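You operate a simulated robot arm through the tools that you are given. There is no shell and no other tool. Be economical: measure what you need, move in short steps, check, and stop when the job is done.

The job below is to be done with a simulated two-armed robot. You get a single attempt, and the scene is never put back.

## Task
Screw the flask shut, stand both mugs of tea on the dark tray and carry it to the dining table.
Fine: hold the flask while its cap turns; the tray goes level, in both hands, to the table's end. Set down upright: green mug, yellow mug.
Where things are to end (x, y in the base frame): green mug within 6 cm of [50, 42]; yellow mug within 6 cm of [52, 58].

Only the result counts: the job must be done as asked and must still hold three seconds after the hand-in. Knocking over, shifting, dropping, spilling or breaking anything else fails it. Lids that push on must go on centred and level and be pressed home; caps that screw on are set level and turned clockwise until they are tight.

## Robot
Two 7-joint arms with two-finger parallel grippers on one trunk, on a base that drives. Base frame: it is fixed to the floor where the robot stands at the start and does not move with it; the origin is under the middle of the robot, x ahead of it, y to its left, z up; the surface under the hand at the start is at about z = 80. Readings come in cm, rad, newtons and seconds.
The left shoulder is at the start at [6.9, 18.2, 111.1], the right one opposite. With the tool pointing down near the work surface each hand reaches from about 28 to 74 cm from the robot's upright axis, wherever it stands, measured 20 degrees to its own side. Places, roughly: end of the dining table [-190, 90, 80]; on the dark tray [50, 50, 80]. Payload 3.91 kg a hand.
Tool frame (each hand has its own): the origin (TCP) lies between the finger pads and is the grasp point; the fingertips stand 3 cm ahead of it; z points along the fingers, y is the line along which they close. The gripper opens to 11 cm. The fingers are 2 cm wide and 1 cm thick; the gripper's body (4.8 by 11.2 cm) begins 5.5 cm behind the TCP.
Orientation is told as [roll, pitch, yaw] about the base's x, y, z axes, in that order, counted from this pose: with the fingers straight down and closing along the base's y, the tool's x points along the base's -x, its y along +y and its z along -z.

## Interface
- The arms move only by the tool move_arm. It takes "left_commands", "right_commands" or both (then of equal length, played together; a hand with none holds still); each is a list of rows, each a list of 7 numbers: the turn, a rotation vector about the tool's x, y, z in rad, then the shift along the tool's x, y, z in cm, then the finger opening in cm, from 0 to 11. In form: [[wx, wy, wz, x, y, z, jaw], ...]. A call has 1 to 8 rows; each row is the pose to reach, as a shift and turn from the pose commanded when the call began, along the tool's axes at that moment. Rows are played at 5 a second. More than 5 cm and 0.15 rad between two rows, or a gripper value outside its range, and nothing of the call is played. A pose out of reach is approached as far as the arm can. The call stops where the force on the tool passes 90 N (or 10 N more than at its start, if that is more) or the arm is blocked; 0.2 s more then pass. Each finger travels about 7.2 cm/s and halts on what it meets, pressing with about 30 N; the grip force reading is that of the motor and also rises with nothing between the fingers. The clock runs only during rows and for 0.2 s after the last one: add rows that repeat a pose to give the fingers time. It gives the time, the measured TCP pose, the force on the tool (base axes), the opening and the grip force at its end, in the units of the frame above (readings bear some noise), with the torque about the TCP (base axes, N m) and any sound that the robot's microphone picked up.
- Cameras (640 x 400 px; columns grow to the right, rows downward): "scene" is now at [21, 2.88, 130.5]; the picture's right is [0.30, -0.95, 0.00], its down [-0.49, -0.16, -0.86] and it looks along [0.82, 0.26, -0.51] (base axes); focal length 214 px, centre (320, 200). "left" rides on the left gripper at [7.3, -1.7, -10.3] in its tool frame; the picture's right is [0.23, 0.97, 0.00], its down [-0.76, 0.18, -0.62] and it looks along [-0.61, 0.14, 0.78] (tool axes); focal length 222 px, centre (320, 200). "right" rides on the right gripper at [7.2, 1.7, -10.3] in its tool frame; the picture's right is [-0.23, 0.97, 0.00], its down [-0.76, -0.18, -0.62] and it looks along [-0.61, -0.14, 0.78] (tool axes); focal length 222 px, centre (320, 200). There is no depth. A picture from a camera that has moved, and an enlarged one, comes with that camera's place and axes in the base frame and with its lens.
- camera(camera): a new picture of that camera. No time passes.
- slide_trunk(by): slides the trunk up (or, below 0, down) by that many cm; the arms and the scene camera ride with it, the base frame stays. It gives what a move gives, with no picture.
- steer(legs): drives the robot by 1 to 6 legs, each [ahead, left, turn to the left] in cm, cm and rad, along the robot's own axes; the way and the turn of a leg run together, so that a leg with both is an arc; at most 150 cm and 3.142 rad a leg. The arms and the cameras ride along, it lands a little off, and it stops where it bumps. It gives what a move gives.
- pan_tilt(pan, tilt): turns the head with the scene camera to pan (to the left, within 1.396 rad either way) and tilt (down, from -0.506 to 1.204), counted from straight ahead of the robot. It gives what a move gives.
- inspect(camera, box): a new picture of the part [left, top, right, bottom] of that camera's present view, enlarged. No time passes.
- hand_in(): hands the job in; it is judged then, once.

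Go step by step. Nothing tells you exact positions but the pictures and the camera data: compare them with the known pose of the tool, close in by small moves and look again before you grip or let go. The budget is 120 turns and 92 pictures, counting those below and the enlarged ones. Unless the task says otherwise, let go and move clear before handing in.

The tools are called after "Emit:" by a JSON object that holds its "fn" and its "kwargs". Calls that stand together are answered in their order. move_arm: Moves the arms, as the interface text tells. Its arguments: {"type":"object","properties":{"left_commands":{"type":"array","items":{"type":"array","items":{"type":"number"}}},"right_commands":{"type":"array","items":{"type":"array","items":{"type":"number"}}}},"required":[]} The other tools are called the same way: slide_trunk (by) slides the trunk up or down; steer (legs) drives the base; pan_tilt (pan, tilt) turns the head that bears the scene camera; camera (camera) takes a picture; inspect (camera, box) takes an enlarged picture of a part of a camera's view; hand_in () hands the job in.

At the start:

```text
time: 0.0
left_tool_pos: [34.28, 31.99, 123.02]
left_tcp_rot: [-0.001, -0.001, 0.001]
left_ft_force: [0.0, -0.8, -1.1]
left_wrist_torque: [-0.03, 0.01, 0.0]
left_gripper_width: 11.02
left_finger_force: 0.1
right_tool_pos: [43.06, -1.4, 117.71]
right_tcp_rot: [-0.002, 0.0, -0.001]
right_ft_force: [-0.2, 0.7, -0.7]
right_wrist_torque: [0.03, -0.02, 0.05]
right_gripper_width: 11.0
right_finger_force: 0.1
trunk travel left (down, up): [-37.5, 13.9]
robot x, y, heading: [-0.16, -0.06, 0.001]
head pan, tilt: [0.309, 0.539]
```

scene: 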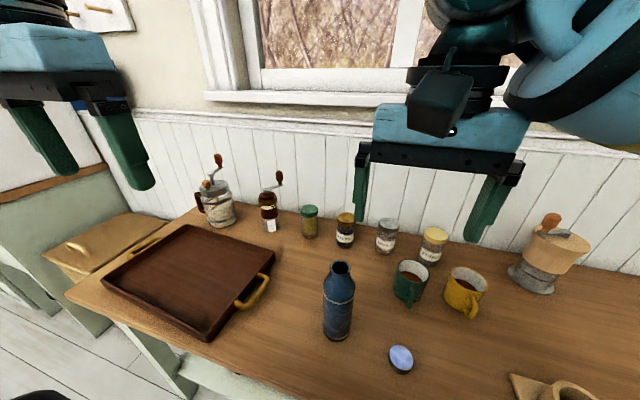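
right: 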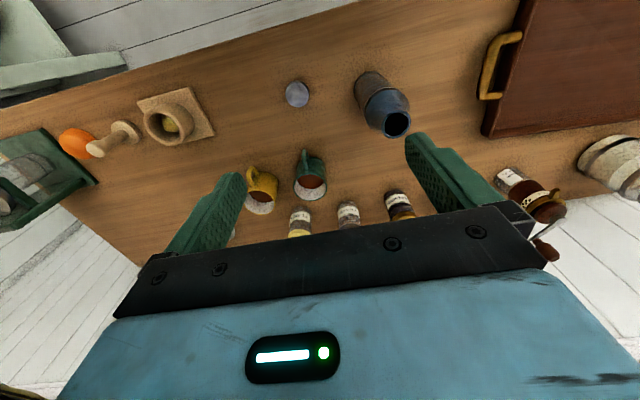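
left: 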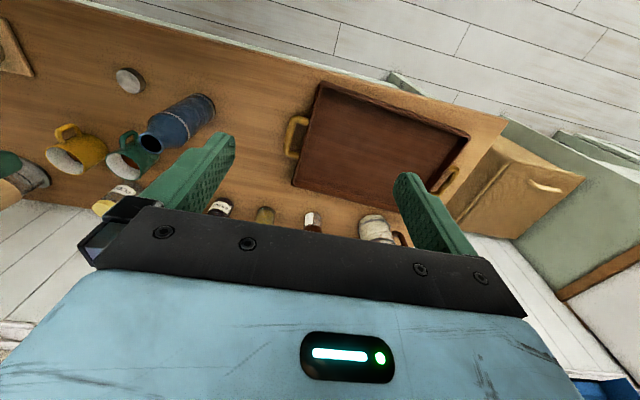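

I see the flask near (47, 7), its cap lying near (46, -7), the mugs near (60, -8) and (61, -21), and the tray near (51, 50). I'll look closer before moving.

Emit:
{"fn": "inspect", "kwargs": {"camera": "scene", "box": [300, 220, 500, 400]}}

Emit:
{"fn": "inspect", "kwargs": {"camera": "scene", "box": [50, 180, 300, 350]}}

Emit:
{"fn": "inspect", "kwargs": {"camera": "right", "box": [230, 50, 430, 230]}}

```text
2.22 times, centred on (400, 310) of scene
camera zoom: at [21.0, 2.88, 130.5], right [0.3, -0.95, 0.0], down [-0.49, -0.16, -0.86], along [0.82, 0.26, -0.51], focal length 477 px, centre (142, -44)
```

zoom: 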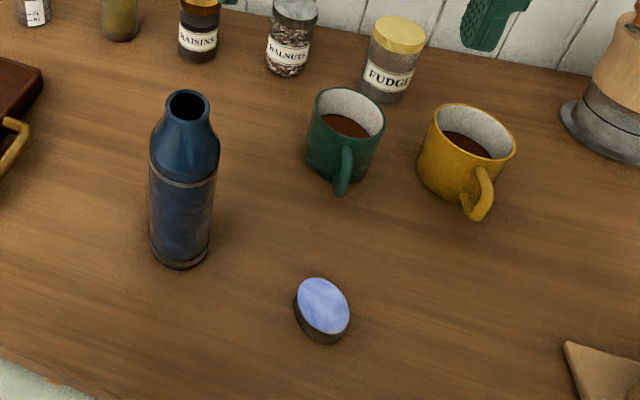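

```text
2.35 times, centred on (175, 265) of scene
camera zoom: at [21.0, 2.88, 130.5], right [0.3, -0.95, 0.0], down [-0.49, -0.16, -0.86], along [0.82, 0.26, -0.51], focal length 505 px, centre (661, 47)
```

zoom: 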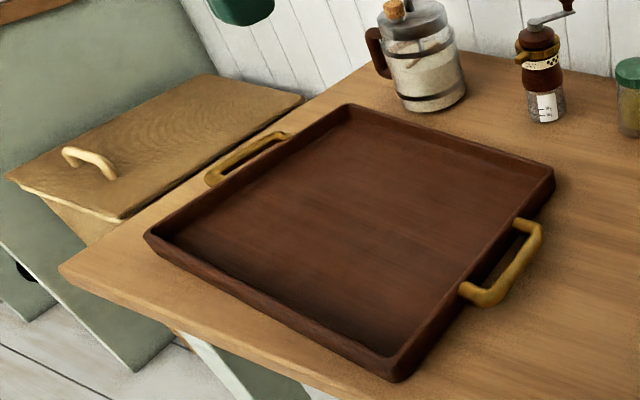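

```text
2.22 times, centred on (330, 140) of right
camera zoom: at [35.87, 0.33, 128.02], right [0.23, 0.97, 0.0], down [0.76, -0.18, 0.62], along [0.61, -0.14, -0.78], focal length 494 px, centre (298, 333)
```

zoom: 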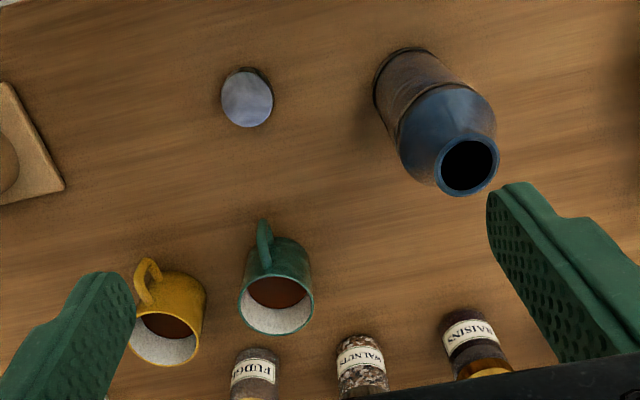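

The cap lies top up at about (45.5, -6.4), 5 cm across, and the flask stands at (47, 7.1) with its mouth at z≈101.7. I'll turn the left hand to point sideways while the right one comes down over the cap.

Emit:
{"fn": "move_arm", "kwargs": {"left_commands": [[0.0863, 0.0863, -0.0863, 0, 0, 0, 11], [0.1726, 0.1726, -0.1726, 0, 0, 0, 11], [0.2589, 0.2589, -0.2589, 0, 0, 0, 11], [0.3452, 0.3452, -0.3452, 0, 0, 0, 11], [0.4315, 0.4315, -0.4315, 0, 0, 0, 11], [0.5178, 0.5178, -0.5178, 0, 0, 0, 11], [0.6041, 0.6041, -0.6041, 0, 0, 0, 11]], "right_commands": [[0, 0, 0, -0.4, -0.7, 3, 11], [0, 0, 0, -0.8, -1.4, 6, 11], [0, 0, 0, -1.2, -2.1, 9, 11], [0, 0, 0, -1.6, -2.8, 12, 11], [0, 0, 0, -2, -3.5, 15, 11], [0, 0, 0, -2.3, -4.3, 18, 11], [0, 0, 0, -2.44, -4.95, 21, 11]]}}

Emit:
{"fn": "move_arm", "kwargs": {"left_commands": [[0.0863, 0.0863, -0.0863, 0, 0, 0, 11], [0.1726, 0.1726, -0.1726, 0, 0, 0, 11], [0.2589, 0.2589, -0.2589, 0, 0, 0, 11], [0.3452, 0.3452, -0.3452, 0, 0, 0, 11], [0.4315, 0.4315, -0.4315, 0, 0, 0, 11], [0.5178, 0.5178, -0.5178, 0, 0, 0, 11], [0.6051, 0.6051, -0.6051, 0, 0, 0, 11]]}}

Emit:
{"fn": "camera", "kwargs": {"camera": "right"}}

Emit:
{"fn": "camera", "kwargs": {"camera": "scene"}}

```text
time: 1.6
left_tool_pos: [34.38, 32.03, 123.03]
left_tcp_rot: [-0.463, 0.732, 0.467]
left_ft_force: [-0.7, -0.3, 0.4]
left_wrist_torque: [-0.01, -0.07, 0.02]
left_gripper_width: 11.01
left_finger_force: 0.0
right_tool_pos: [45.82, -6.26, 96.62]
right_tcp_rot: [0.002, -0.002, 0.001]
right_ft_force: [1.3, -0.1, -0.3]
right_wrist_torque: [0.01, 0.01, -0.03]
right_gripper_width: 10.99
right_finger_force: 0.2
trunk travel left (down, up): [-37.5, 13.9]
robot x, y, heading: [-0.15, 0.06, -0.002]
head pan, tilt: [0.309, 0.539]
```

```text
refused: row 7 steps farther than a row can; nothing moved
```

```text
85 pictures are left
camera right: at [38.45, -4.64, 106.97], right [0.23, 0.97, 0.0], down [0.76, -0.18, 0.62], along [0.61, -0.14, -0.78], focal length 222 px, centre (320, 200)
```

right: 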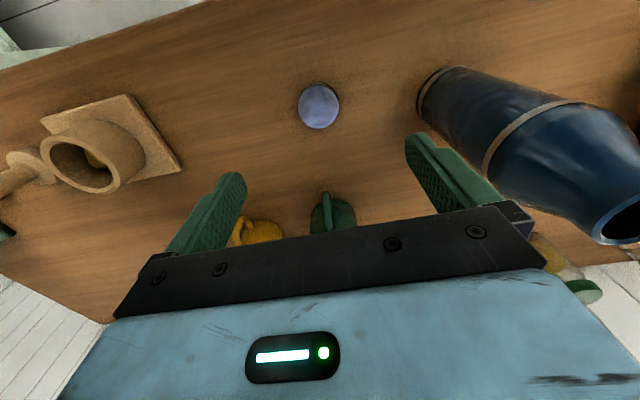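

```text
84 pictures are left
camera scene: at [21.05, 2.92, 130.49], right [0.3, -0.95, 0.0], down [-0.49, -0.16, -0.86], along [0.82, 0.26, -0.51], focal length 214 px, centre (320, 200)
```

scene: 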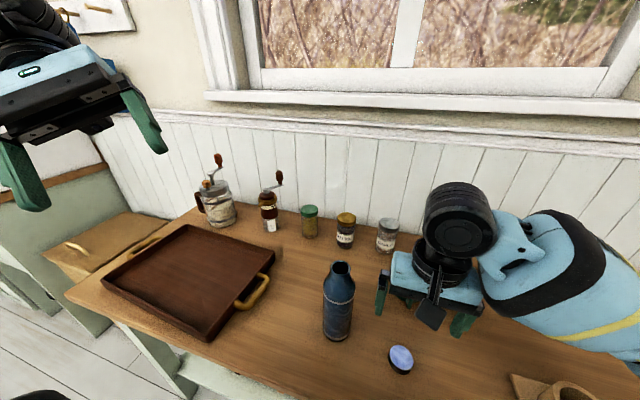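

The right hand is centred over the cap to within half a centimetre. I finish the left hand's turn and lower the right hand close to the cap.

Emit:
{"fn": "move_arm", "kwargs": {"left_commands": [[0.0863, 0.0863, -0.0863, 0, 0, 0, 11], [0.1726, 0.1726, -0.1726, 0, 0, 0, 11], [0.2589, 0.2589, -0.2589, 0, 0, 0, 11], [0.3452, 0.3452, -0.3452, 0, 0, 0, 11], [0.4315, 0.4315, -0.4315, 0, 0, 0, 11], [0.5178, 0.5178, -0.5178, 0, 0, 0, 11], [0.604, 0.604, -0.604, 0, 0, 0, 11]], "right_commands": [[0, 0, 0, 0.1, 0, 2, 11], [0, 0, 0, 0.2, 0, 4, 11], [0, 0, 0, 0.3, 0, 6, 11], [0, 0, 0, 0.3, 0, 8, 11], [0, 0, 0, 0.3, 0, 10, 11], [0, 0, 0, 0.3, 0, 11, 11], [0, 0, 0, 0.3, 0, 12, 11]]}}

Emit:
{"fn": "camera", "kwargs": {"camera": "right"}}

```text
time: 3.2
left_tool_pos: [42.32, 27.4, 130.41]
left_tcp_rot: [-0.028, 1.537, 1.552]
left_ft_force: [-0.1, -0.1, -0.4]
left_wrist_torque: [0.0, 0.01, -0.01]
left_gripper_width: 11.02
left_finger_force: 0.1
left hand out of reach, approached as far as the arm can: row 4, 5, 6, 7
right_tool_pos: [45.35, -6.39, 84.65]
right_tcp_rot: [0.003, 0.0, 0.0]
right_ft_force: [-0.2, 1.0, -0.6]
right_wrist_torque: [-0.01, 0.03, -0.01]
right_gripper_width: 11.01
right_finger_force: 0.1
trunk travel left (down, up): [-37.5, 13.9]
robot x, y, heading: [0.34, 0.3, 0.001]
head pan, tilt: [0.309, 0.539]
```

```text
83 pictures are left
camera right: at [38.01, -4.67, 95.05], right [0.23, 0.97, 0.0], down [0.76, -0.18, 0.62], along [0.61, -0.14, -0.78], focal length 222 px, centre (320, 200)
```

right: 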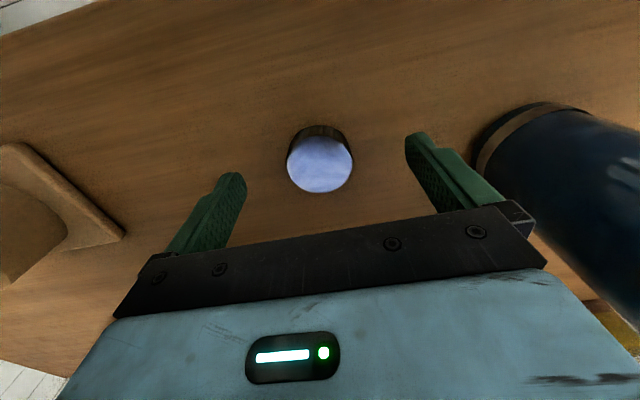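

The cap is centred between the fingers, about 4.3 cm across and 2–2.5 cm tall. I lower and grip it, then lift a little.

Emit:
{"fn": "move_arm", "kwargs": {"right_commands": [[0, 0, 0, 0.1, 0.05, 0.7, 11], [0, 0, 0, 0.1, 0.05, 1.2, 11], [0, 0, 0, 0.1, 0.05, 1.2, 5.5], [0, 0, 0, 0.1, 0.05, 1.2, 3.5], [0, 0, 0, 0.1, 0.05, 1.2, 3.5], [0, 0, 0, 0.1, 0.05, 1.2, 3.5], [0, 0, 0, 0.1, 0.05, 1.2, 3.5]]}}

Emit:
{"fn": "camera", "kwargs": {"camera": "right"}}

```text
time: 4.8
left_tool_pos: [42.17, 27.44, 130.43]
left_tcp_rot: [-0.053, 1.537, 1.525]
left_ft_force: [-0.6, 1.0, -0.6]
left_wrist_torque: [-0.01, 0.02, 0.0]
left_gripper_width: 10.99
left_finger_force: 0.0
right_tool_pos: [45.27, -6.24, 83.46]
right_tcp_rot: [0.0, -0.001, -0.001]
right_ft_force: [-0.3, 0.6, -0.2]
right_wrist_torque: [0.01, 0.03, 0.02]
right_gripper_width: 4.65
right_finger_force: 30.4
trunk travel left (down, up): [-37.5, 13.9]
robot x, y, heading: [-0.16, 0.15, -0.002]
head pan, tilt: [0.309, 0.539]
```

```text
82 pictures are left
camera right: at [37.94, -4.59, 93.84], right [0.23, 0.97, 0.0], down [0.76, -0.18, 0.62], along [0.61, -0.14, -0.78], focal length 222 px, centre (320, 200)
```

right: 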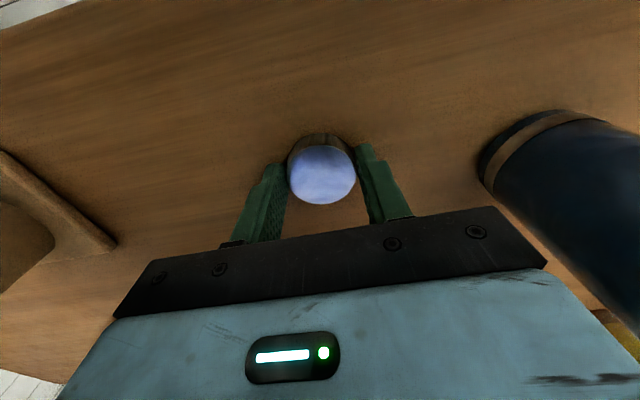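

The cap is held firmly, with the opening at 4.65 cm. I lift it up and aside while the left hand comes down toward the flask's left.

Emit:
{"fn": "move_arm", "kwargs": {"left_commands": [[0, 0, 0, -2.6, -1.8, 0.7, 11], [0, 0, 0, -5.2, -3.6, 1.4, 11], [0, 0, 0, -7.8, -5.4, 2.1, 11], [0, 0, 0, -10.4, -7.2, 2.8, 11], [0, 0, 0, -13, -9, 3.5, 11], [0, 0, 0, -15.6, -10.8, 4.2, 11], [0, 0, 0, -18, -12.6, 5, 11]], "right_commands": [[0, 0, 0, 0, 0, -2, 3.5], [0, 0, 0, 0, -1, -5, 3.5], [0, 0, 0, 0, -2, -8, 3.5], [0, 0, 0, 0, -3, -12, 3.5], [0, 0, 0, 0, -4, -16, 3.5], [0, 0, 0, 0, -4, -20, 3.5], [0, 0, 0, 0, -4, -24, 3.5]]}}

Emit:
{"fn": "camera", "kwargs": {"camera": "scene"}}

```text
time: 6.4
left_tool_pos: [57.01, 20.88, 116.97]
left_tcp_rot: [-0.043, 1.527, 1.535]
left_ft_force: [-0.6, 0.9, 0.0]
left_wrist_torque: [0.01, 0.01, -0.03]
left_gripper_width: 10.99
left_finger_force: 0.0
left hand out of reach, approached as far as the arm can: row 1, 2, 3, 4, 5, 6, 7
right_tool_pos: [45.27, -10.43, 107.51]
right_tcp_rot: [0.0, 0.003, 0.0]
right_ft_force: [0.7, 0.0, 0.5]
right_wrist_torque: [0.0, 0.01, 0.02]
right_gripper_width: 4.62
right_finger_force: 30.2
trunk travel left (down, up): [-37.5, 13.9]
robot x, y, heading: [-0.04, 0.26, -0.002]
head pan, tilt: [0.309, 0.539]
```

```text
81 pictures are left
camera scene: at [21.01, 2.87, 130.5], right [0.3, -0.95, 0.0], down [-0.49, -0.16, -0.86], along [0.82, 0.26, -0.51], focal length 214 px, centre (320, 200)
```

scene: 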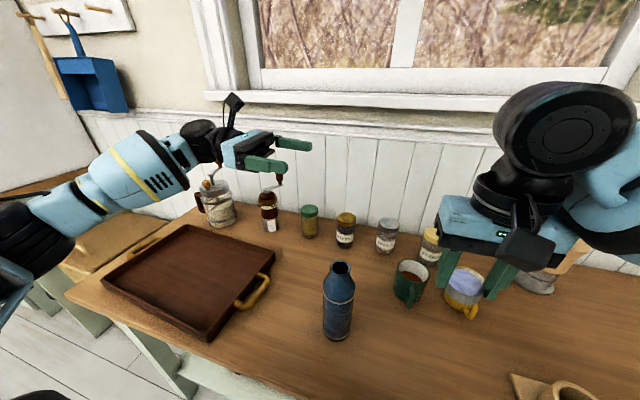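

The left arm strains with its fingers pointing straight right. I'll swing it 30° more forward and bring it lower and nearer.

Emit:
{"fn": "move_arm", "kwargs": {"left_commands": [[0.075, 0, 0, -2, 2.2, 0.2, 11], [0.15, 0, 0, -4, 4.4, 0.4, 11], [0.225, 0, 0, -6, 6.6, 0.6, 11], [0.3, 0, 0, -8, 8.8, 0.8, 11], [0.375, 0, 0, -10, 11, 1.0, 11], [0.45, 0, 0, -12, 13.2, 1.4, 11], [0.52, 0, 0, -14, 15, 1.9, 11]]}}

```text
time: 8.0
left_tool_pos: [42.39, 16.21, 109.1]
left_tcp_rot: [-0.054, 1.538, 2.02]
left_ft_force: [-0.2, 0.8, -0.7]
left_wrist_torque: [0.0, -0.01, 0.02]
left_gripper_width: 11.01
left_finger_force: 0.1
left hand out of reach, approached as far as the arm can: row 1, 2, 3, 4, 5, 6, 7
right_tool_pos: [45.28, -10.27, 107.4]
right_tcp_rot: [0.0, -0.001, 0.0]
right_ft_force: [0.6, -0.5, 0.1]
right_wrist_torque: [-0.01, 0.03, 0.03]
right_gripper_width: 4.65
right_finger_force: 29.9
trunk travel left (down, up): [-37.5, 13.9]
robot x, y, heading: [0.08, 0.29, 0.001]
head pan, tilt: [0.309, 0.539]
```

Emit:
{"fn": "slide_trunk", "kwargs": {"by": -8}}

Emit:
{"fn": "pan_tilt", "kwargs": {"pan": 0.5, "tilt": 0.8}}

Emit:
{"fn": "camera", "kwargs": {"camera": "scene"}}

```text
time: 9.2
left_tool_pos: [43.45, 16.31, 98.25]
left_tcp_rot: [0.793, 1.469, 2.865]
left_ft_force: [0.3, 0.2, 0.3]
left_wrist_torque: [-0.05, -0.02, 0.03]
left_gripper_width: 11.01
left_finger_force: 0.1
right_tool_pos: [45.23, -10.3, 99.6]
right_tcp_rot: [0.001, -0.001, 0.001]
right_ft_force: [1.3, -0.2, 0.6]
right_wrist_torque: [0.01, 0.0, -0.06]
right_gripper_width: 4.6
right_finger_force: 29.8
trunk travel left (down, up): [-29.5, 21.9]
robot x, y, heading: [-0.39, -0.15, -0.006]
head pan, tilt: [0.309, 0.539]
```

```text
time: 9.9
left_tool_pos: [43.38, 16.15, 98.24]
left_tcp_rot: [0.792, 1.467, 2.867]
left_ft_force: [0.3, 0.9, 0.0]
left_wrist_torque: [0.0, -0.01, -0.01]
left_gripper_width: 11.0
left_finger_force: 0.1
right_tool_pos: [45.39, -10.12, 99.55]
right_tcp_rot: [-0.001, 0.001, -0.001]
right_ft_force: [0.0, -0.2, -0.7]
right_wrist_torque: [0.0, -0.05, 0.02]
right_gripper_width: 4.63
right_finger_force: 29.9
trunk travel left (down, up): [-29.5, 21.9]
robot x, y, heading: [0.05, -0.02, 0.003]
head pan, tilt: [0.499, 0.799]
```

```text
80 pictures are left
camera scene: at [21.76, 4.01, 120.1], right [0.48, -0.88, 0.0], down [-0.63, -0.34, -0.7], along [0.61, 0.33, -0.72], focal length 214 px, centre (320, 200)
```

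scene: 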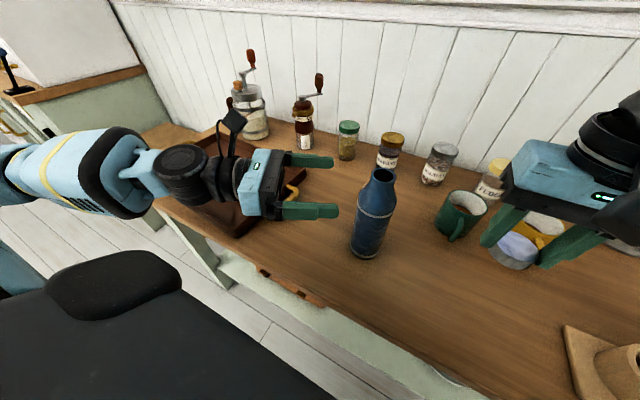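

The lower trunk helps the left hand. I lower it further, lifting the right hand to keep the cap high.

Emit:
{"fn": "move_arm", "kwargs": {"right_commands": [[0, 0, 0, 0, 0, -3, 3.5], [0, 0, 0, 0, 0, -6, 3.5], [0, 0, 0, 0, 0, -9, 3.5], [0, 0, 0, 0, 0, -12, 3.5], [0, 0, 0, 0, 0, -15, 3.5]]}}

Emit:
{"fn": "slide_trunk", "kwargs": {"by": -8}}

Emit:
{"fn": "camera", "kwargs": {"camera": "scene"}}

Emit:
{"fn": "camera", "kwargs": {"camera": "left"}}

```text
time: 11.1
left_tool_pos: [43.44, 16.25, 98.37]
left_tcp_rot: [0.792, 1.47, 2.868]
left_ft_force: [0.5, 0.5, 0.4]
left_wrist_torque: [0.01, -0.01, -0.02]
left_gripper_width: 11.01
left_finger_force: 0.2
right_tool_pos: [45.17, -10.31, 114.33]
right_tcp_rot: [-0.001, 0.001, 0.001]
right_ft_force: [0.3, -0.3, -0.4]
right_wrist_torque: [-0.01, -0.01, 0.01]
right_gripper_width: 4.63
right_finger_force: 30.8
trunk travel left (down, up): [-29.5, 21.9]
robot x, y, heading: [0.09, 0.14, -0.002]
head pan, tilt: [0.499, 0.799]
```

```text
time: 12.3
left_tool_pos: [43.49, 16.13, 90.36]
left_tcp_rot: [0.792, 1.468, 2.868]
left_ft_force: [0.0, -0.5, -0.2]
left_wrist_torque: [-0.01, -0.02, 0.01]
left_gripper_width: 11.0
left_finger_force: 0.1
right_tool_pos: [45.5, -10.45, 106.33]
right_tcp_rot: [0.003, 0.002, -0.013]
right_ft_force: [51.7, -17.3, -3.2]
right_wrist_torque: [1.93, 5.66, 0.07]
right_gripper_width: 4.62
right_finger_force: 30.0
trunk travel left (down, up): [-21.5, 29.9]
robot x, y, heading: [0.11, 0.29, -0.004]
head pan, tilt: [0.499, 0.799]
```

```text
79 pictures are left
camera scene: at [24.24, 3.98, 111.91], right [0.47, -0.88, 0.0], down [-0.62, -0.33, -0.71], along [0.62, 0.33, -0.71], focal length 214 px, centre (320, 200)
```

scene: 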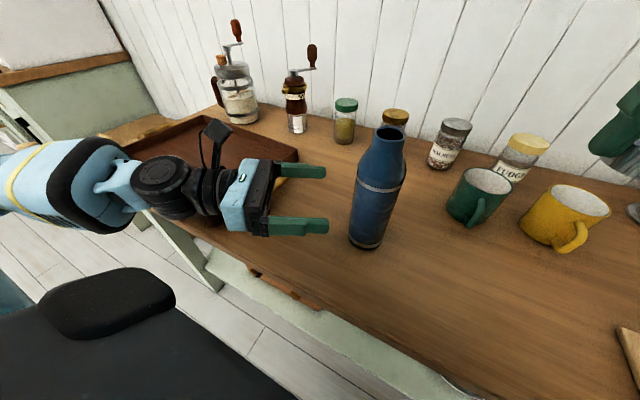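

```text
78 pictures are left
camera left: at [40.68, 25.91, 98.14], right [-0.83, -0.48, 0.3], down [-0.53, 0.48, -0.7], along [0.19, -0.74, -0.65], focal length 222 px, centre (320, 200)
```

left: 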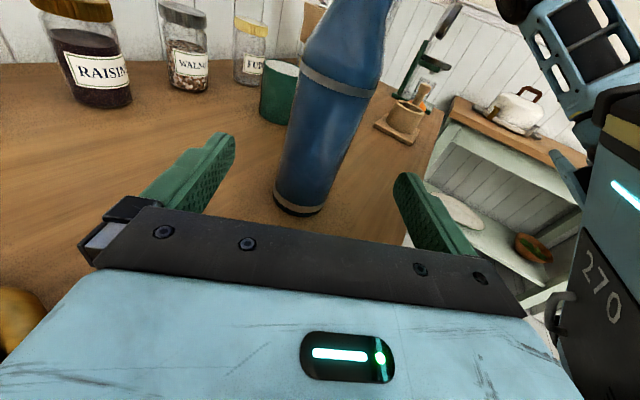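

The right hand is being pushed forward, probably by the head, which has come down near it. I move that hand away forward and to the right, and look.

Emit:
{"fn": "move_arm", "kwargs": {"right_commands": [[0, 0, 0, -2, -1, 0, 3.5], [0, 0, 0, -4, -2, 0, 3.5], [0, 0, 0, -6, -3, 0, 3.5], [0, 0, 0, -6, -3, 0, 3.5]]}}

Emit:
{"fn": "pan_tilt", "kwargs": {"pan": 0.1, "tilt": 0.6}}

Emit:
{"fn": "camera", "kwargs": {"camera": "scene"}}

```text
time: 13.3
left_tool_pos: [43.41, 16.32, 90.44]
left_tcp_rot: [0.793, 1.467, 2.868]
left_ft_force: [0.0, 0.2, 0.8]
left_wrist_torque: [-0.01, 0.0, -0.02]
left_gripper_width: 10.99
left_finger_force: 0.0
right_tool_pos: [51.21, -13.36, 106.44]
right_tcp_rot: [0.001, -0.001, 0.003]
right_ft_force: [-0.1, 0.4, -0.2]
right_wrist_torque: [0.01, 0.01, 0.01]
right_gripper_width: 4.62
right_finger_force: 30.4
trunk travel left (down, up): [-21.5, 29.9]
robot x, y, heading: [0.0, 0.1, -0.002]
head pan, tilt: [0.499, 0.799]
```

```text
time: 14.2
left_tool_pos: [43.44, 16.22, 90.4]
left_tcp_rot: [0.794, 1.468, 2.868]
left_ft_force: [0.3, 1.1, 0.1]
left_wrist_torque: [-0.02, -0.03, 0.01]
left_gripper_width: 10.99
left_finger_force: 0.1
right_tool_pos: [51.21, -13.24, 106.48]
right_tcp_rot: [0.001, 0.001, -0.001]
right_ft_force: [0.3, 0.0, -0.1]
right_wrist_torque: [-0.02, 0.0, -0.01]
right_gripper_width: 4.64
right_finger_force: 30.3
trunk travel left (down, up): [-21.5, 29.9]
robot x, y, heading: [0.38, -0.11, -0.006]
head pan, tilt: [0.099, 0.6]
```

```text
77 pictures are left
camera scene: at [25.89, 1.04, 113.47], right [0.1, -0.99, 0.0], down [-0.56, -0.06, -0.82], along [0.82, 0.08, -0.57], focal length 214 px, centre (320, 200)
```

scene: 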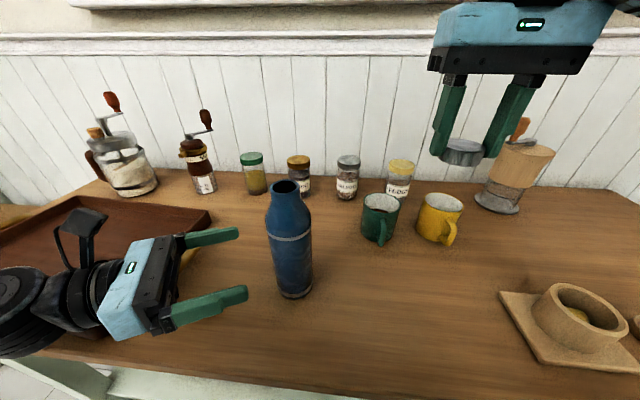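

The left hand is level enough and the flask is about 9.8 cm ahead of it, 1 cm off to the side. I level the left hand and move halfway in.

Emit:
{"fn": "move_arm", "kwargs": {"left_commands": [[0, 0.02, 0.02, -0.4, 0.2, 1.0, 11], [0, 0.04, 0.04, -0.8, 0.45, 2.0, 11], [0, 0.06, 0.06, -1.3, 0.7, 3.0, 11], [0, 0.071, 0.072, -1.68, 0.87, 4.13, 11], [0, 0.071, 0.072, -1.68, 0.87, 4.13, 11]]}}

Emit:
{"fn": "camera", "kwargs": {"camera": "left"}}

```text
time: 15.4
left_tool_pos: [44.5, 12.2, 88.39]
left_tcp_rot: [1.022, 1.57, 3.096]
left_ft_force: [0.3, 0.3, 0.8]
left_wrist_torque: [-0.03, 0.0, 0.01]
left_gripper_width: 11.0
left_finger_force: 0.1
left hand out of reach, approached as far as the arm can: row 1
right_tool_pos: [51.14, -13.12, 106.55]
right_tcp_rot: [0.001, -0.001, 0.0]
right_ft_force: [0.1, 0.3, 0.6]
right_wrist_torque: [-0.03, 0.02, -0.03]
right_gripper_width: 4.64
right_finger_force: 29.9
trunk travel left (down, up): [-21.5, 29.9]
robot x, y, heading: [0.24, -0.5, -0.001]
head pan, tilt: [0.099, 0.6]
```

```text
76 pictures are left
camera left: at [41.01, 22.13, 95.61], right [-0.85, -0.47, 0.23], down [-0.46, 0.46, -0.76], along [0.25, -0.75, -0.61], focal length 222 px, centre (320, 200)
```

left: 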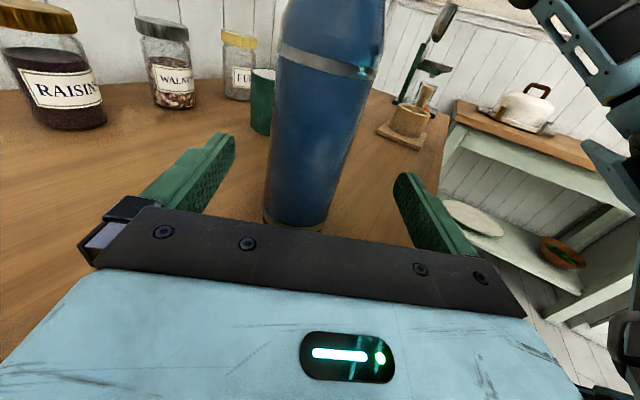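

The flask is centred between the fingers, 5.7 cm ahead. I move in and grip it.

Emit:
{"fn": "move_arm", "kwargs": {"left_commands": [[0, 0, 0, 0, 0, 1.5, 11], [0, 0, 0, 0, 0, 3.0, 11], [0, 0, 0, 0, 0, 4.5, 11], [0, 0, 0, 0, 0, 5.6, 11], [0, 0, 0, 0, 0, 5.6, 11], [0, 0, 0, 0, 0, 5.6, 7.5], [0, 0, 0, 0, 0, 5.6, 6.5], [0, 0, 0, 0, 0, 5.6, 6.0]]}}

Emit:
{"fn": "camera", "kwargs": {"camera": "left"}}

```text
time: 17.2
left_tool_pos: [47.22, 7.24, 88.43]
left_tcp_rot: [0.908, 1.57, 2.979]
left_ft_force: [0.9, 1.0, 0.2]
left_wrist_torque: [0.0, -0.04, 0.0]
left_gripper_width: 6.1
left_finger_force: 30.1
right_tool_pos: [51.09, -13.2, 106.61]
right_tcp_rot: [0.0, 0.0, 0.0]
right_ft_force: [-0.1, 0.7, -0.4]
right_wrist_torque: [-0.01, 0.02, -0.02]
right_gripper_width: 4.62
right_finger_force: 30.1
trunk travel left (down, up): [-21.5, 29.9]
robot x, y, heading: [-0.2, 0.03, -0.001]
head pan, tilt: [0.099, 0.6]
```

```text
75 pictures are left
camera left: at [43.79, 17.22, 95.6], right [-0.85, -0.47, 0.23], down [-0.46, 0.46, -0.76], along [0.25, -0.75, -0.61], focal length 222 px, centre (320, 200)
```

left: 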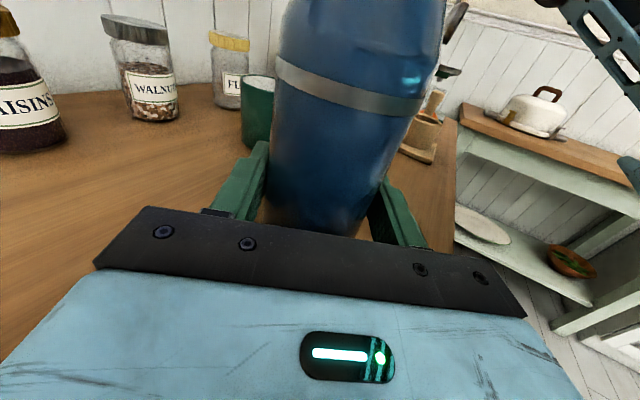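

The flask is held, with the opening at 6.1 cm. Now I bring the cap over its mouth in guarded steps.

Emit:
{"fn": "move_arm", "kwargs": {"left_commands": [[0, 0, 0, 0, 0, 0, 5], [0, 0, 0, 0, 0, 0, 5], [0, 0, 0, 0, 0, 0, 5], [0, 0, 0, 0, 0, 0, 5], [0, 0, 0, 0, 0, 0, 5], [0, 0, 0, 0, 0, 0, 5], [0, 0, 0, 0, 0, 0, 5], [0, 0, 0, 0, 0, 0, 5]], "right_commands": [[0, 0, 0, 0, 2.5, -2, 3.5], [0, 0, 0, 0.5, 5, -3, 3.5], [0, 0, 0, 1, 7.5, -3, 3.5], [0, 0, 0, 1.7, 10, -3, 3.5], [0, 0, 0, 2.4, 12.5, -3, 3.5], [0, 0, 0, 3.1, 15, -3, 3.5], [0, 0, 0, 3.6, 18, -3, 3.5], [0, 0, 0, 3.85, 20.35, -3, 3.5]]}}

Emit:
{"fn": "camera", "kwargs": {"camera": "scene"}}

Emit:
{"fn": "camera", "kwargs": {"camera": "right"}}

```text
time: 19.0
left_tool_pos: [47.16, 7.43, 88.45]
left_tcp_rot: [0.872, 1.569, 2.947]
left_ft_force: [-1.3, 1.4, 0.7]
left_wrist_torque: [0.27, 0.2, -0.01]
left_gripper_width: 6.08
left_finger_force: 30.0
right_tool_pos: [47.33, 7.09, 109.49]
right_tcp_rot: [0.0, 0.001, 0.0]
right_ft_force: [0.3, -0.4, -0.1]
right_wrist_torque: [0.04, -0.05, 0.04]
right_gripper_width: 4.65
right_finger_force: 30.1
trunk travel left (down, up): [-21.5, 29.9]
robot x, y, heading: [0.23, 0.16, 0.003]
head pan, tilt: [0.099, 0.6]
```

```text
74 pictures are left
camera scene: at [25.87, 1.07, 113.48], right [0.1, -0.99, 0.0], down [-0.56, -0.06, -0.83], along [0.82, 0.08, -0.56], focal length 214 px, centre (320, 200)
```

scene: 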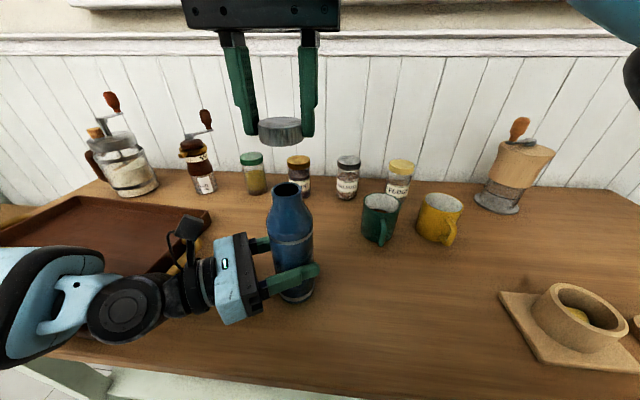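

```text
73 pictures are left
camera right: at [39.98, 8.81, 119.91], right [0.23, 0.97, 0.0], down [0.76, -0.18, 0.62], along [0.61, -0.14, -0.78], focal length 222 px, centre (320, 200)
```

right: 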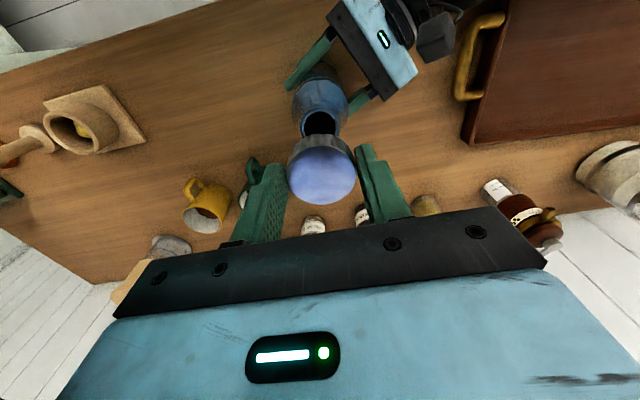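

Emit:
{"fn": "inspect", "kwargs": {"camera": "scene", "box": [230, 100, 340, 220]}}

Emit:
{"fn": "inspect", "kwargs": {"camera": "right", "box": [270, 60, 380, 220]}}

```text
3.33 times, centred on (285, 160) of scene
camera zoom: at [25.87, 1.07, 113.48], right [0.1, -0.99, 0.0], down [-0.56, -0.06, -0.83], along [0.82, 0.08, -0.56], focal length 715 px, centre (437, 333)
```

zoom: 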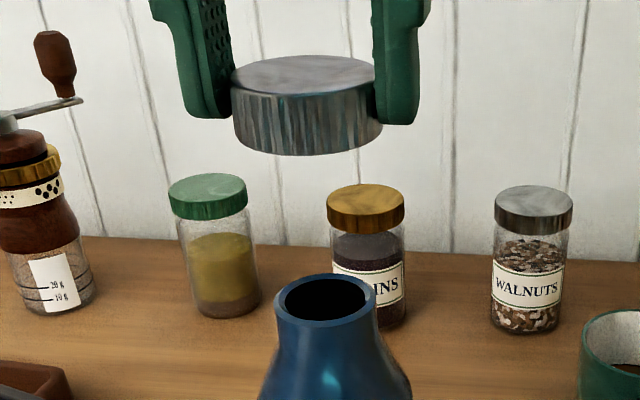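

```text
2.50 times, centred on (325, 140) of right
camera zoom: at [39.98, 8.81, 119.91], right [0.23, 0.97, 0.0], down [0.76, -0.18, 0.62], along [0.61, -0.14, -0.78], focal length 555 px, centre (308, 350)
```

zoom: 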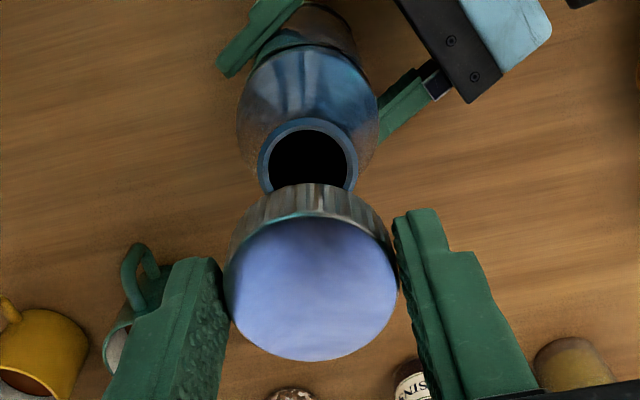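

Cap and mouth line up to within about 0.15 cm. I lower the cap to near the mouth.

Emit:
{"fn": "move_arm", "kwargs": {"left_commands": [[0, 0, 0, 0, 0, 0, 5], [0, 0, 0, 0, 0, 0, 5], [0, 0, 0, 0, 0, 0, 5], [0, 0, 0, 0, 0, 0, 5], [0, 0, 0, 0, 0, 0, 5]], "right_commands": [[0, 0, 0, 0.1, 0, 1.5, 3.5], [0, 0, 0, 0.15, 0, 3, 3.5], [0, 0, 0, 0.15, 0, 4, 3.5], [0, 0, 0, 0.15, 0, 4.5, 3.5], [0, 0, 0, 0.15, 0, 4.5, 3.5]]}}

Emit:
{"fn": "inspect", "kwargs": {"camera": "scene", "box": [230, 120, 340, 240]}}

```text
time: 20.2
left_tool_pos: [47.19, 7.43, 88.31]
left_tcp_rot: [0.805, 1.569, 2.878]
left_ft_force: [0.1, 1.1, 0.0]
left_wrist_torque: [0.06, -0.03, -0.01]
left_gripper_width: 6.12
left_finger_force: 30.5
right_tool_pos: [47.2, 7.09, 104.97]
right_tcp_rot: [-0.001, 0.0, 0.002]
right_ft_force: [0.1, 0.3, -0.5]
right_wrist_torque: [0.03, 0.02, 0.03]
right_gripper_width: 4.65
right_finger_force: 30.3
trunk travel left (down, up): [-21.5, 29.9]
robot x, y, heading: [0.16, -0.06, 0.004]
head pan, tilt: [0.099, 0.6]
```

```text
3.33 times, centred on (285, 180) of scene
camera zoom: at [25.89, 1.04, 113.47], right [0.1, -1.0, 0.0], down [-0.56, -0.06, -0.83], along [0.82, 0.08, -0.56], focal length 715 px, centre (437, 267)
```

zoom: 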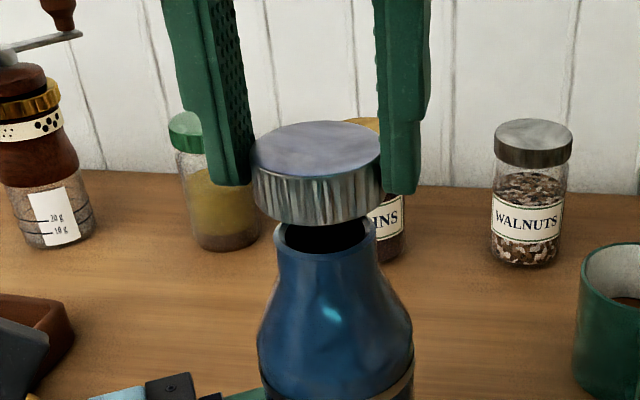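

Emit:
{"fn": "move_arm", "kwargs": {"left_commands": [[0, 0, 0, 0, 0, 0, 5], [0, 0, 0, 0, 0, 0, 5], [0, 0, 0, 0, 0, 0, 5], [0, 0, 0, 0, 0, 0, 5]], "right_commands": [[0, 0, 0, 0, -0.1, 0.3, 3.5], [0, 0, 0, 0, -0.1, 0.6, 3.5], [0, 0, 0, 0, -0.1, 0.9, 3.5], [0, 0, 0, 0, -0.1, 1.1, 3.5]]}}

Emit:
{"fn": "inspect", "kwargs": {"camera": "scene", "box": [230, 120, 340, 240]}}

```text
time: 21.2
left_tool_pos: [47.27, 7.39, 88.32]
left_tcp_rot: [0.847, 1.569, 2.921]
left_ft_force: [-0.2, 0.8, 0.7]
left_wrist_torque: [0.03, -0.12, 0.03]
left_gripper_width: 6.06
left_finger_force: 30.3
right_tool_pos: [47.25, 7.0, 103.91]
right_tcp_rot: [-0.002, 0.0, 0.0]
right_ft_force: [-0.3, -0.5, -0.6]
right_wrist_torque: [-0.02, -0.01, -0.02]
right_gripper_width: 4.63
right_finger_force: 29.7
trunk travel left (down, up): [-21.5, 29.9]
robot x, y, heading: [0.07, -0.13, 0.001]
head pan, tilt: [0.099, 0.6]
```

```text
3.33 times, centred on (285, 180) of scene
camera zoom: at [25.89, 1.04, 113.47], right [0.1, -1.0, 0.0], down [-0.56, -0.06, -0.83], along [0.82, 0.08, -0.56], focal length 715 px, centre (437, 267)
```

zoom: 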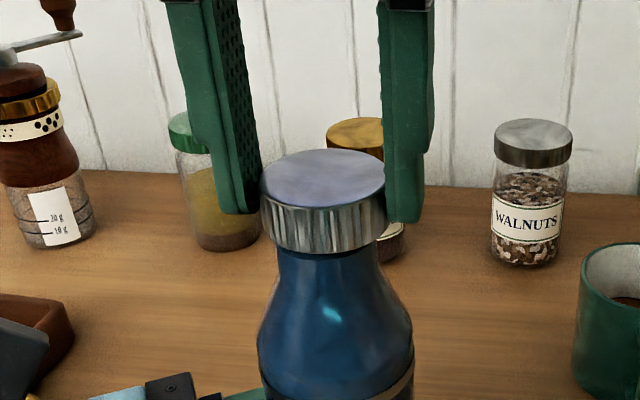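

The cap sits just above the rim, centred. I pre-turn the right hand counter-clockwise to gain range for screwing.

Emit:
{"fn": "move_arm", "kwargs": {"left_commands": [[0, 0, 0, 0, 0, 0, 5], [0, 0, 0, 0, 0, 0, 5], [0, 0, 0, 0, 0, 0, 5], [0, 0, 0, 0, 0, 0, 5], [0, 0, 0, 0, 0, 0, 5], [0, 0, 0, 0, 0, 0, 5], [0, 0, 0, 0, 0, 0, 5], [0, 0, 0, 0, 0, 0, 5]], "right_commands": [[0, 0, -0.149, 0, 0, -0.2, 3.5], [0, 0, -0.298, 0, 0, -0.2, 3.5], [0, 0, -0.447, 0, 0, -0.2, 3.5], [0, 0, -0.596, 0, 0, -0.2, 3.5], [0, 0, -0.745, 0, 0, -0.2, 3.5], [0, 0, -0.894, 0, 0, -0.2, 3.5], [0, 0, -1.043, 0, 0, -0.2, 3.5], [0, 0, -1.19, 0, 0, -0.2, 3.5]]}}

Emit:
{"fn": "camera", "kwargs": {"camera": "scene"}}

```text
time: 23.0
left_tool_pos: [47.26, 7.38, 88.42]
left_tcp_rot: [0.841, 1.569, 2.914]
left_ft_force: [0.5, 0.1, 1.4]
left_wrist_torque: [-0.01, -0.06, -0.04]
left_gripper_width: 6.12
left_finger_force: 30.0
right_tool_pos: [47.3, 7.13, 104.12]
right_tcp_rot: [0.0, -0.002, 1.194]
right_ft_force: [0.0, -0.2, -0.2]
right_wrist_torque: [0.03, 0.0, -0.01]
right_gripper_width: 4.64
right_finger_force: 30.2
trunk travel left (down, up): [-21.5, 29.9]
robot x, y, heading: [-0.11, 0.3, -0.004]
head pan, tilt: [0.099, 0.6]
```

```text
68 pictures are left
camera scene: at [25.89, 1.03, 113.47], right [0.1, -1.0, 0.0], down [-0.56, -0.06, -0.83], along [0.82, 0.08, -0.56], focal length 214 px, centre (320, 200)
```

scene: 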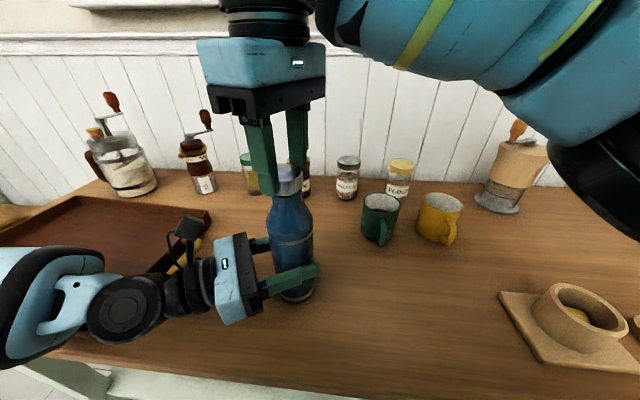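

Emit:
{"fn": "move_arm", "kwargs": {"left_commands": [[0, 0, 0, 0, 0, 0, 5], [0, 0, 0, 0, 0, 0, 5], [0, 0, 0, 0, 0, 0, 5], [0, 0, 0, 0, 0, 0, 5]], "right_commands": [[0, 0, 0, 0, 0, 0.2, 3.5], [0, 0, 0, 0, 0, 0.4, 3.5], [0, 0, 0, 0, 0, 0.6, 3.5], [0, 0, 0, 0, 0, 0.6, 3.5]]}}

```text
time: 24.0
left_tool_pos: [47.21, 7.26, 88.47]
left_tcp_rot: [0.655, 1.569, 2.729]
left_ft_force: [2.9, -0.6, 0.2]
left_wrist_torque: [0.09, 0.0, -0.01]
left_gripper_width: 6.11
left_finger_force: 29.4
right_tool_pos: [47.16, 7.03, 103.46]
right_tcp_rot: [0.001, -0.001, 1.191]
right_ft_force: [-0.7, 1.5, 3.9]
right_wrist_torque: [0.02, 0.05, -0.02]
right_gripper_width: 4.63
right_finger_force: 29.7
trunk travel left (down, up): [-21.5, 29.9]
robot x, y, heading: [-0.29, -0.4, -0.001]
head pan, tilt: [0.099, 0.6]
```

Contact at z = 103.46. I turn clockwise with slight downward feed.

Emit:
{"fn": "move_arm", "kwargs": {"left_commands": [[0, 0, 0, 0, 0, 0, 5], [0, 0, 0, 0, 0, 0, 5], [0, 0, 0, 0, 0, 0, 5], [0, 0, 0, 0, 0, 0, 5], [0, 0, 0, 0, 0, 0, 5], [0, 0, 0, 0, 0, 0, 5], [0, 0, 0, 0, 0, 0, 5], [0, 0, 0, 0, 0, 0, 5]], "right_commands": [[0, 0, 0.149, 0, 0, 0.05, 3.5], [0, 0, 0.298, 0, 0, 0.1, 3.5], [0, 0, 0.447, 0, 0, 0.13, 3.5], [0, 0, 0.596, 0, 0, 0.16, 3.5], [0, 0, 0.745, 0, 0, 0.18, 3.5], [0, 0, 0.894, 0, 0, 0.2, 3.5], [0, 0, 1.043, 0, 0, 0.22, 3.5], [0, 0, 1.19, 0, 0, 0.24, 3.5]]}}

```text
time: 25.8
left_tool_pos: [47.2, 7.43, 88.35]
left_tcp_rot: [0.616, 1.569, 2.692]
left_ft_force: [7.4, -0.8, 1.0]
left_wrist_torque: [0.33, 0.73, -0.09]
left_gripper_width: 6.1
left_finger_force: 30.6
right_tool_pos: [47.14, 6.98, 103.28]
right_tcp_rot: [0.002, 0.0, -0.001]
right_ft_force: [-7.1, 1.5, 1.0]
right_wrist_torque: [0.05, 0.25, 0.09]
right_gripper_width: 4.64
right_finger_force: 30.0
trunk travel left (down, up): [-21.5, 29.9]
robot x, y, heading: [-0.05, 0.1, -0.001]
head pan, tilt: [0.099, 0.6]
```

It feeds in, with a small sideways load of 7 N that I ease off. I continue turning.

Emit:
{"fn": "move_arm", "kwargs": {"left_commands": [[0, 0, 0, 0, 0, 0, 5], [0, 0, 0, 0, 0, 0, 5], [0, 0, 0, 0, 0, 0, 5], [0, 0, 0, 0, 0, 0, 5], [0, 0, 0, 0, 0, 0, 5], [0, 0, 0, 0, 0, 0, 5], [0, 0, 0, 0, 0, 0, 5], [0, 0, 0, 0, 0, 0, 5]], "right_commands": [[0, 0, 0.149, 0.1, 0, 0.04, 3.5], [0, 0, 0.298, 0.1, 0, 0.08, 3.5], [0, 0, 0.447, 0.1, 0, 0.12, 3.5], [0, 0, 0.596, 0.1, 0, 0.15, 3.5], [0, 0, 0.745, 0.1, 0, 0.18, 3.5], [0, 0, 0.894, 0.1, 0, 0.21, 3.5], [0, 0, 1.043, 0.1, 0, 0.24, 3.5], [0, 0, 1.19, 0.1, 0, 0.27, 3.5]]}}

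Emit:
{"fn": "camera", "kwargs": {"camera": "scene"}}

```text
time: 27.6
left_tool_pos: [47.2, 7.18, 88.43]
left_tcp_rot: [-0.9, 1.57, 1.171]
left_ft_force: [-1.0, -12.0, 3.8]
left_wrist_torque: [0.54, -0.46, -0.1]
left_gripper_width: 6.09
left_finger_force: 30.2
right_tool_pos: [47.15, 6.91, 102.98]
right_tcp_rot: [0.0, 0.0, -1.195]
right_ft_force: [2.3, 9.9, -0.2]
right_wrist_torque: [0.31, -0.1, 0.07]
right_gripper_width: 4.63
right_finger_force: 30.4
trunk travel left (down, up): [-21.5, 29.9]
robot x, y, heading: [-0.16, 0.07, -0.004]
head pan, tilt: [0.099, 0.6]
```

```text
67 pictures are left
camera scene: at [25.88, 1.0, 113.47], right [0.1, -1.0, 0.0], down [-0.56, -0.06, -0.83], along [0.82, 0.08, -0.56], focal length 214 px, centre (320, 200)
```

scene: 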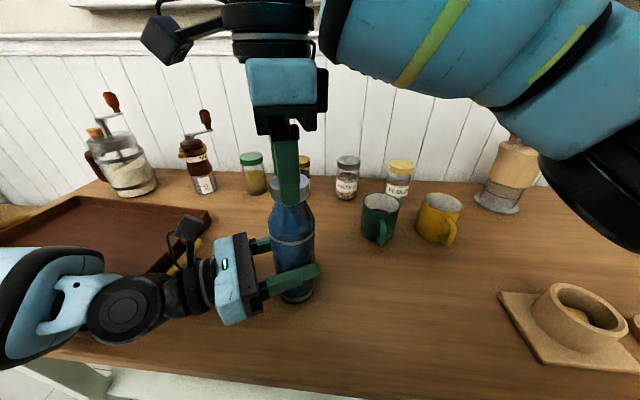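

It keeps feeding down freely. I continue in the same direction.

Emit:
{"fn": "move_arm", "kwargs": {"left_commands": [[0, 0, 0, 0, 0, 0, 5], [0, 0, 0, 0, 0, 0, 5], [0, 0, 0, 0, 0, 0, 5], [0, 0, 0, 0, 0, 0, 5], [0, 0, 0, 0, 0, 0, 5], [0, 0, 0, 0, 0, 0, 5], [0, 0, 0, 0, 0, 0, 5], [0, 0, 0, 0, 0, 0, 5]], "right_commands": [[0, 0, 0.149, 0.1, 0, 0.03, 3.5], [0, 0, 0.298, 0.1, 0, 0.06, 3.5], [0, 0, 0.447, 0.1, 0, 0.09, 3.5], [0, 0, 0.596, 0.1, 0.02, 0.12, 3.5], [0, 0, 0.745, 0.1, 0.04, 0.15, 3.5], [0, 0, 0.894, 0.08, 0.06, 0.18, 3.5], [0, 0, 1.043, 0.06, 0.08, 0.21, 3.5], [0, 0, 1.19, 0.04, 0.1, 0.24, 3.5]]}}

```text
time: 29.3
left_tool_pos: [47.02, 7.28, 88.25]
left_tcp_rot: [0.136, 1.568, 2.207]
left_ft_force: [0.1, 0.6, -4.6]
left_wrist_torque: [0.06, 0.03, -0.02]
left_gripper_width: 6.08
left_finger_force: 30.2
right_tool_pos: [59.02, 0.96, 109.25]
right_tcp_rot: [-0.079, 0.073, -2.391]
right_ft_force: [0.2, -0.5, 0.1]
right_wrist_torque: [-0.01, 0.0, -0.01]
right_gripper_width: 4.64
right_finger_force: 30.3
right hand out of reach, approached as far as the arm can: row 5, 6, 7, 8
trunk travel left (down, up): [-21.5, 29.9]
robot x, y, heading: [-0.12, 0.12, -0.002]
head pan, tilt: [0.099, 0.6]
stopped in row 8 (right hand): the arm was blocked; the commanded pose is now the measured one
```

The arm ran out of range and swung away. I check where the cap is.

Emit:
{"fn": "camera", "kwargs": {"camera": "scene"}}

Emit:
{"fn": "camera", "kwargs": {"camera": "right"}}

Emit:
{"fn": "camera", "kwargs": {"camera": "left"}}

```text
66 pictures are left
camera scene: at [25.87, 1.06, 113.43], right [0.1, -0.99, 0.0], down [-0.57, -0.06, -0.82], along [0.82, 0.09, -0.57], focal length 214 px, centre (320, 200)
```

scene: 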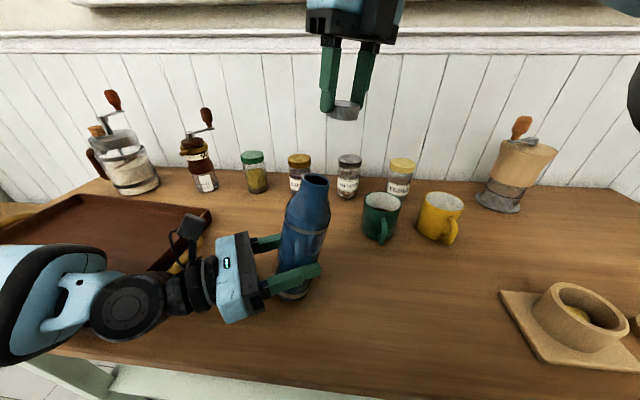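

```text
65 pictures are left
camera right: at [65.45, 3.54, 119.95], right [0.5, -0.86, -0.09], down [-0.68, -0.45, 0.58], along [-0.54, -0.23, -0.81], focal length 222 px, centre (320, 200)
```

right: 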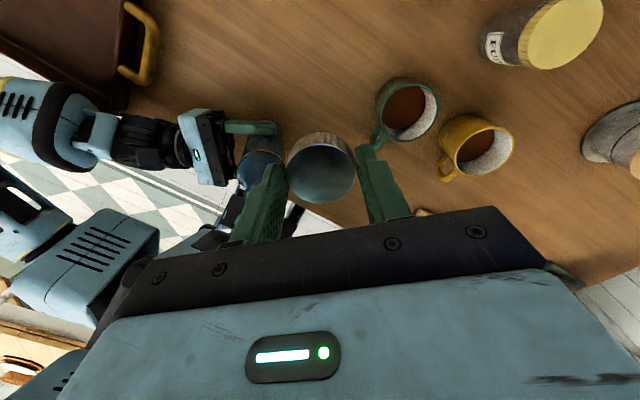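

```text
64 pictures are left
camera left: at [43.69, 17.08, 95.51], right [-0.86, -0.47, 0.23], down [-0.46, 0.47, -0.76], along [0.25, -0.75, -0.61], focal length 222 px, centre (320, 200)
```

left: 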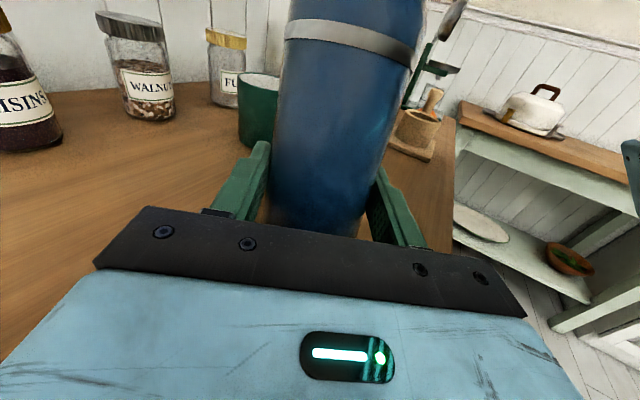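

The cap is still in the right grip, and the flask is tilted a few degrees in the left fingers. I turn the right hand back away from its limit and look closely at the flask.

Emit:
{"fn": "move_arm", "kwargs": {"right_commands": [[0, 0, -0.149, 0, 0, -1, 3.5], [0, 0, -0.298, 0, 0, -2, 3.5], [0, 0, -0.447, 0, 0, -3, 3.5], [0, 0, -0.596, 0, 0, -3, 3.5], [0, 0, -0.745, 0, 0, -3, 3.5], [0, 0, -0.894, 0, 0, -3, 3.5], [0, 0, -1.043, 0, 0, -3, 3.5], [0, 0, -1.19, 0, 0, -3, 3.5]]}}

Emit:
{"fn": "inspect", "kwargs": {"camera": "scene", "box": [220, 150, 380, 310]}}

```text
time: 31.3
left_tool_pos: [47.01, 7.11, 88.27]
left_tcp_rot: [0.149, 1.565, 2.215]
left_ft_force: [-1.1, -0.4, -3.7]
left_wrist_torque: [0.06, 0.01, 0.0]
left_gripper_width: 6.07
left_finger_force: 30.5
right_tool_pos: [59.11, -2.14, 112.73]
right_tcp_rot: [0.04, 0.143, -1.245]
right_ft_force: [-0.8, -0.2, 0.1]
right_wrist_torque: [-0.03, -0.01, 0.01]
right_gripper_width: 4.63
right_finger_force: 29.5
right hand out of reach, approached as far as the arm can: row 2, 3, 4, 5, 6, 7, 8
trunk travel left (down, up): [-21.5, 29.9]
robot x, y, heading: [0.13, 0.05, 0.001]
head pan, tilt: [0.099, 0.6]
stopped in row 8 (right hand): the arm was blocked; the commanded pose is now the measured one
```

```text
2.50 times, centred on (300, 230) of scene
camera zoom: at [25.87, 1.13, 113.37], right [0.12, -0.99, 0.0], down [-0.57, -0.07, -0.82], along [0.81, 0.1, -0.57], focal length 536 px, centre (370, 125)
```

zoom: 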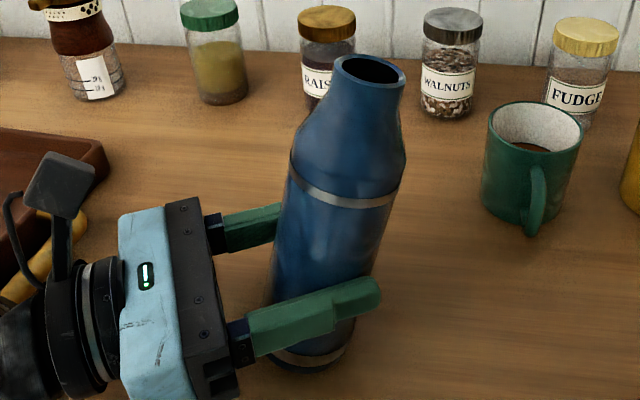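

Emit:
{"fn": "move_arm", "kwargs": {"right_commands": [[0.01, -0.035, 0, -2, -0.2, 0, 3.5], [0.02, -0.07, 0, -4, -0.4, 0, 3.5], [0.03, -0.11, 0, -6, -0.5, 0, 3.5], [0.04, -0.143, 0, -8.2, -0.67, 0, 3.5], [0.04, -0.143, 0, -8.2, -0.67, 0, 3.5]]}}

Emit:
{"fn": "camera", "kwargs": {"camera": "scene"}}

```text
time: 32.5
left_tool_pos: [47.25, 7.32, 88.35]
left_tcp_rot: [-0.158, 1.567, 1.911]
left_ft_force: [-0.4, -0.2, -4.1]
left_wrist_torque: [0.0, 0.01, 0.01]
left_gripper_width: 6.09
left_finger_force: 30.0
right_tool_pos: [60.87, -10.01, 111.42]
right_tcp_rot: [0.0, -0.003, -1.245]
right_ft_force: [0.7, 0.8, -0.9]
right_wrist_torque: [0.01, 0.01, 0.01]
right_gripper_width: 4.62
right_finger_force: 30.0
trunk travel left (down, up): [-21.5, 29.9]
robot x, y, heading: [0.09, -0.01, 0.001]
head pan, tilt: [0.099, 0.6]
```

```text
62 pictures are left
camera scene: at [25.93, 1.0, 113.47], right [0.1, -1.0, 0.0], down [-0.56, -0.06, -0.82], along [0.82, 0.08, -0.57], focal length 214 px, centre (320, 200)
```

scene: 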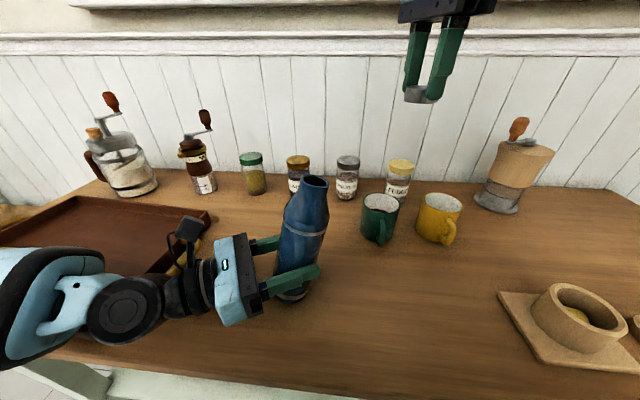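

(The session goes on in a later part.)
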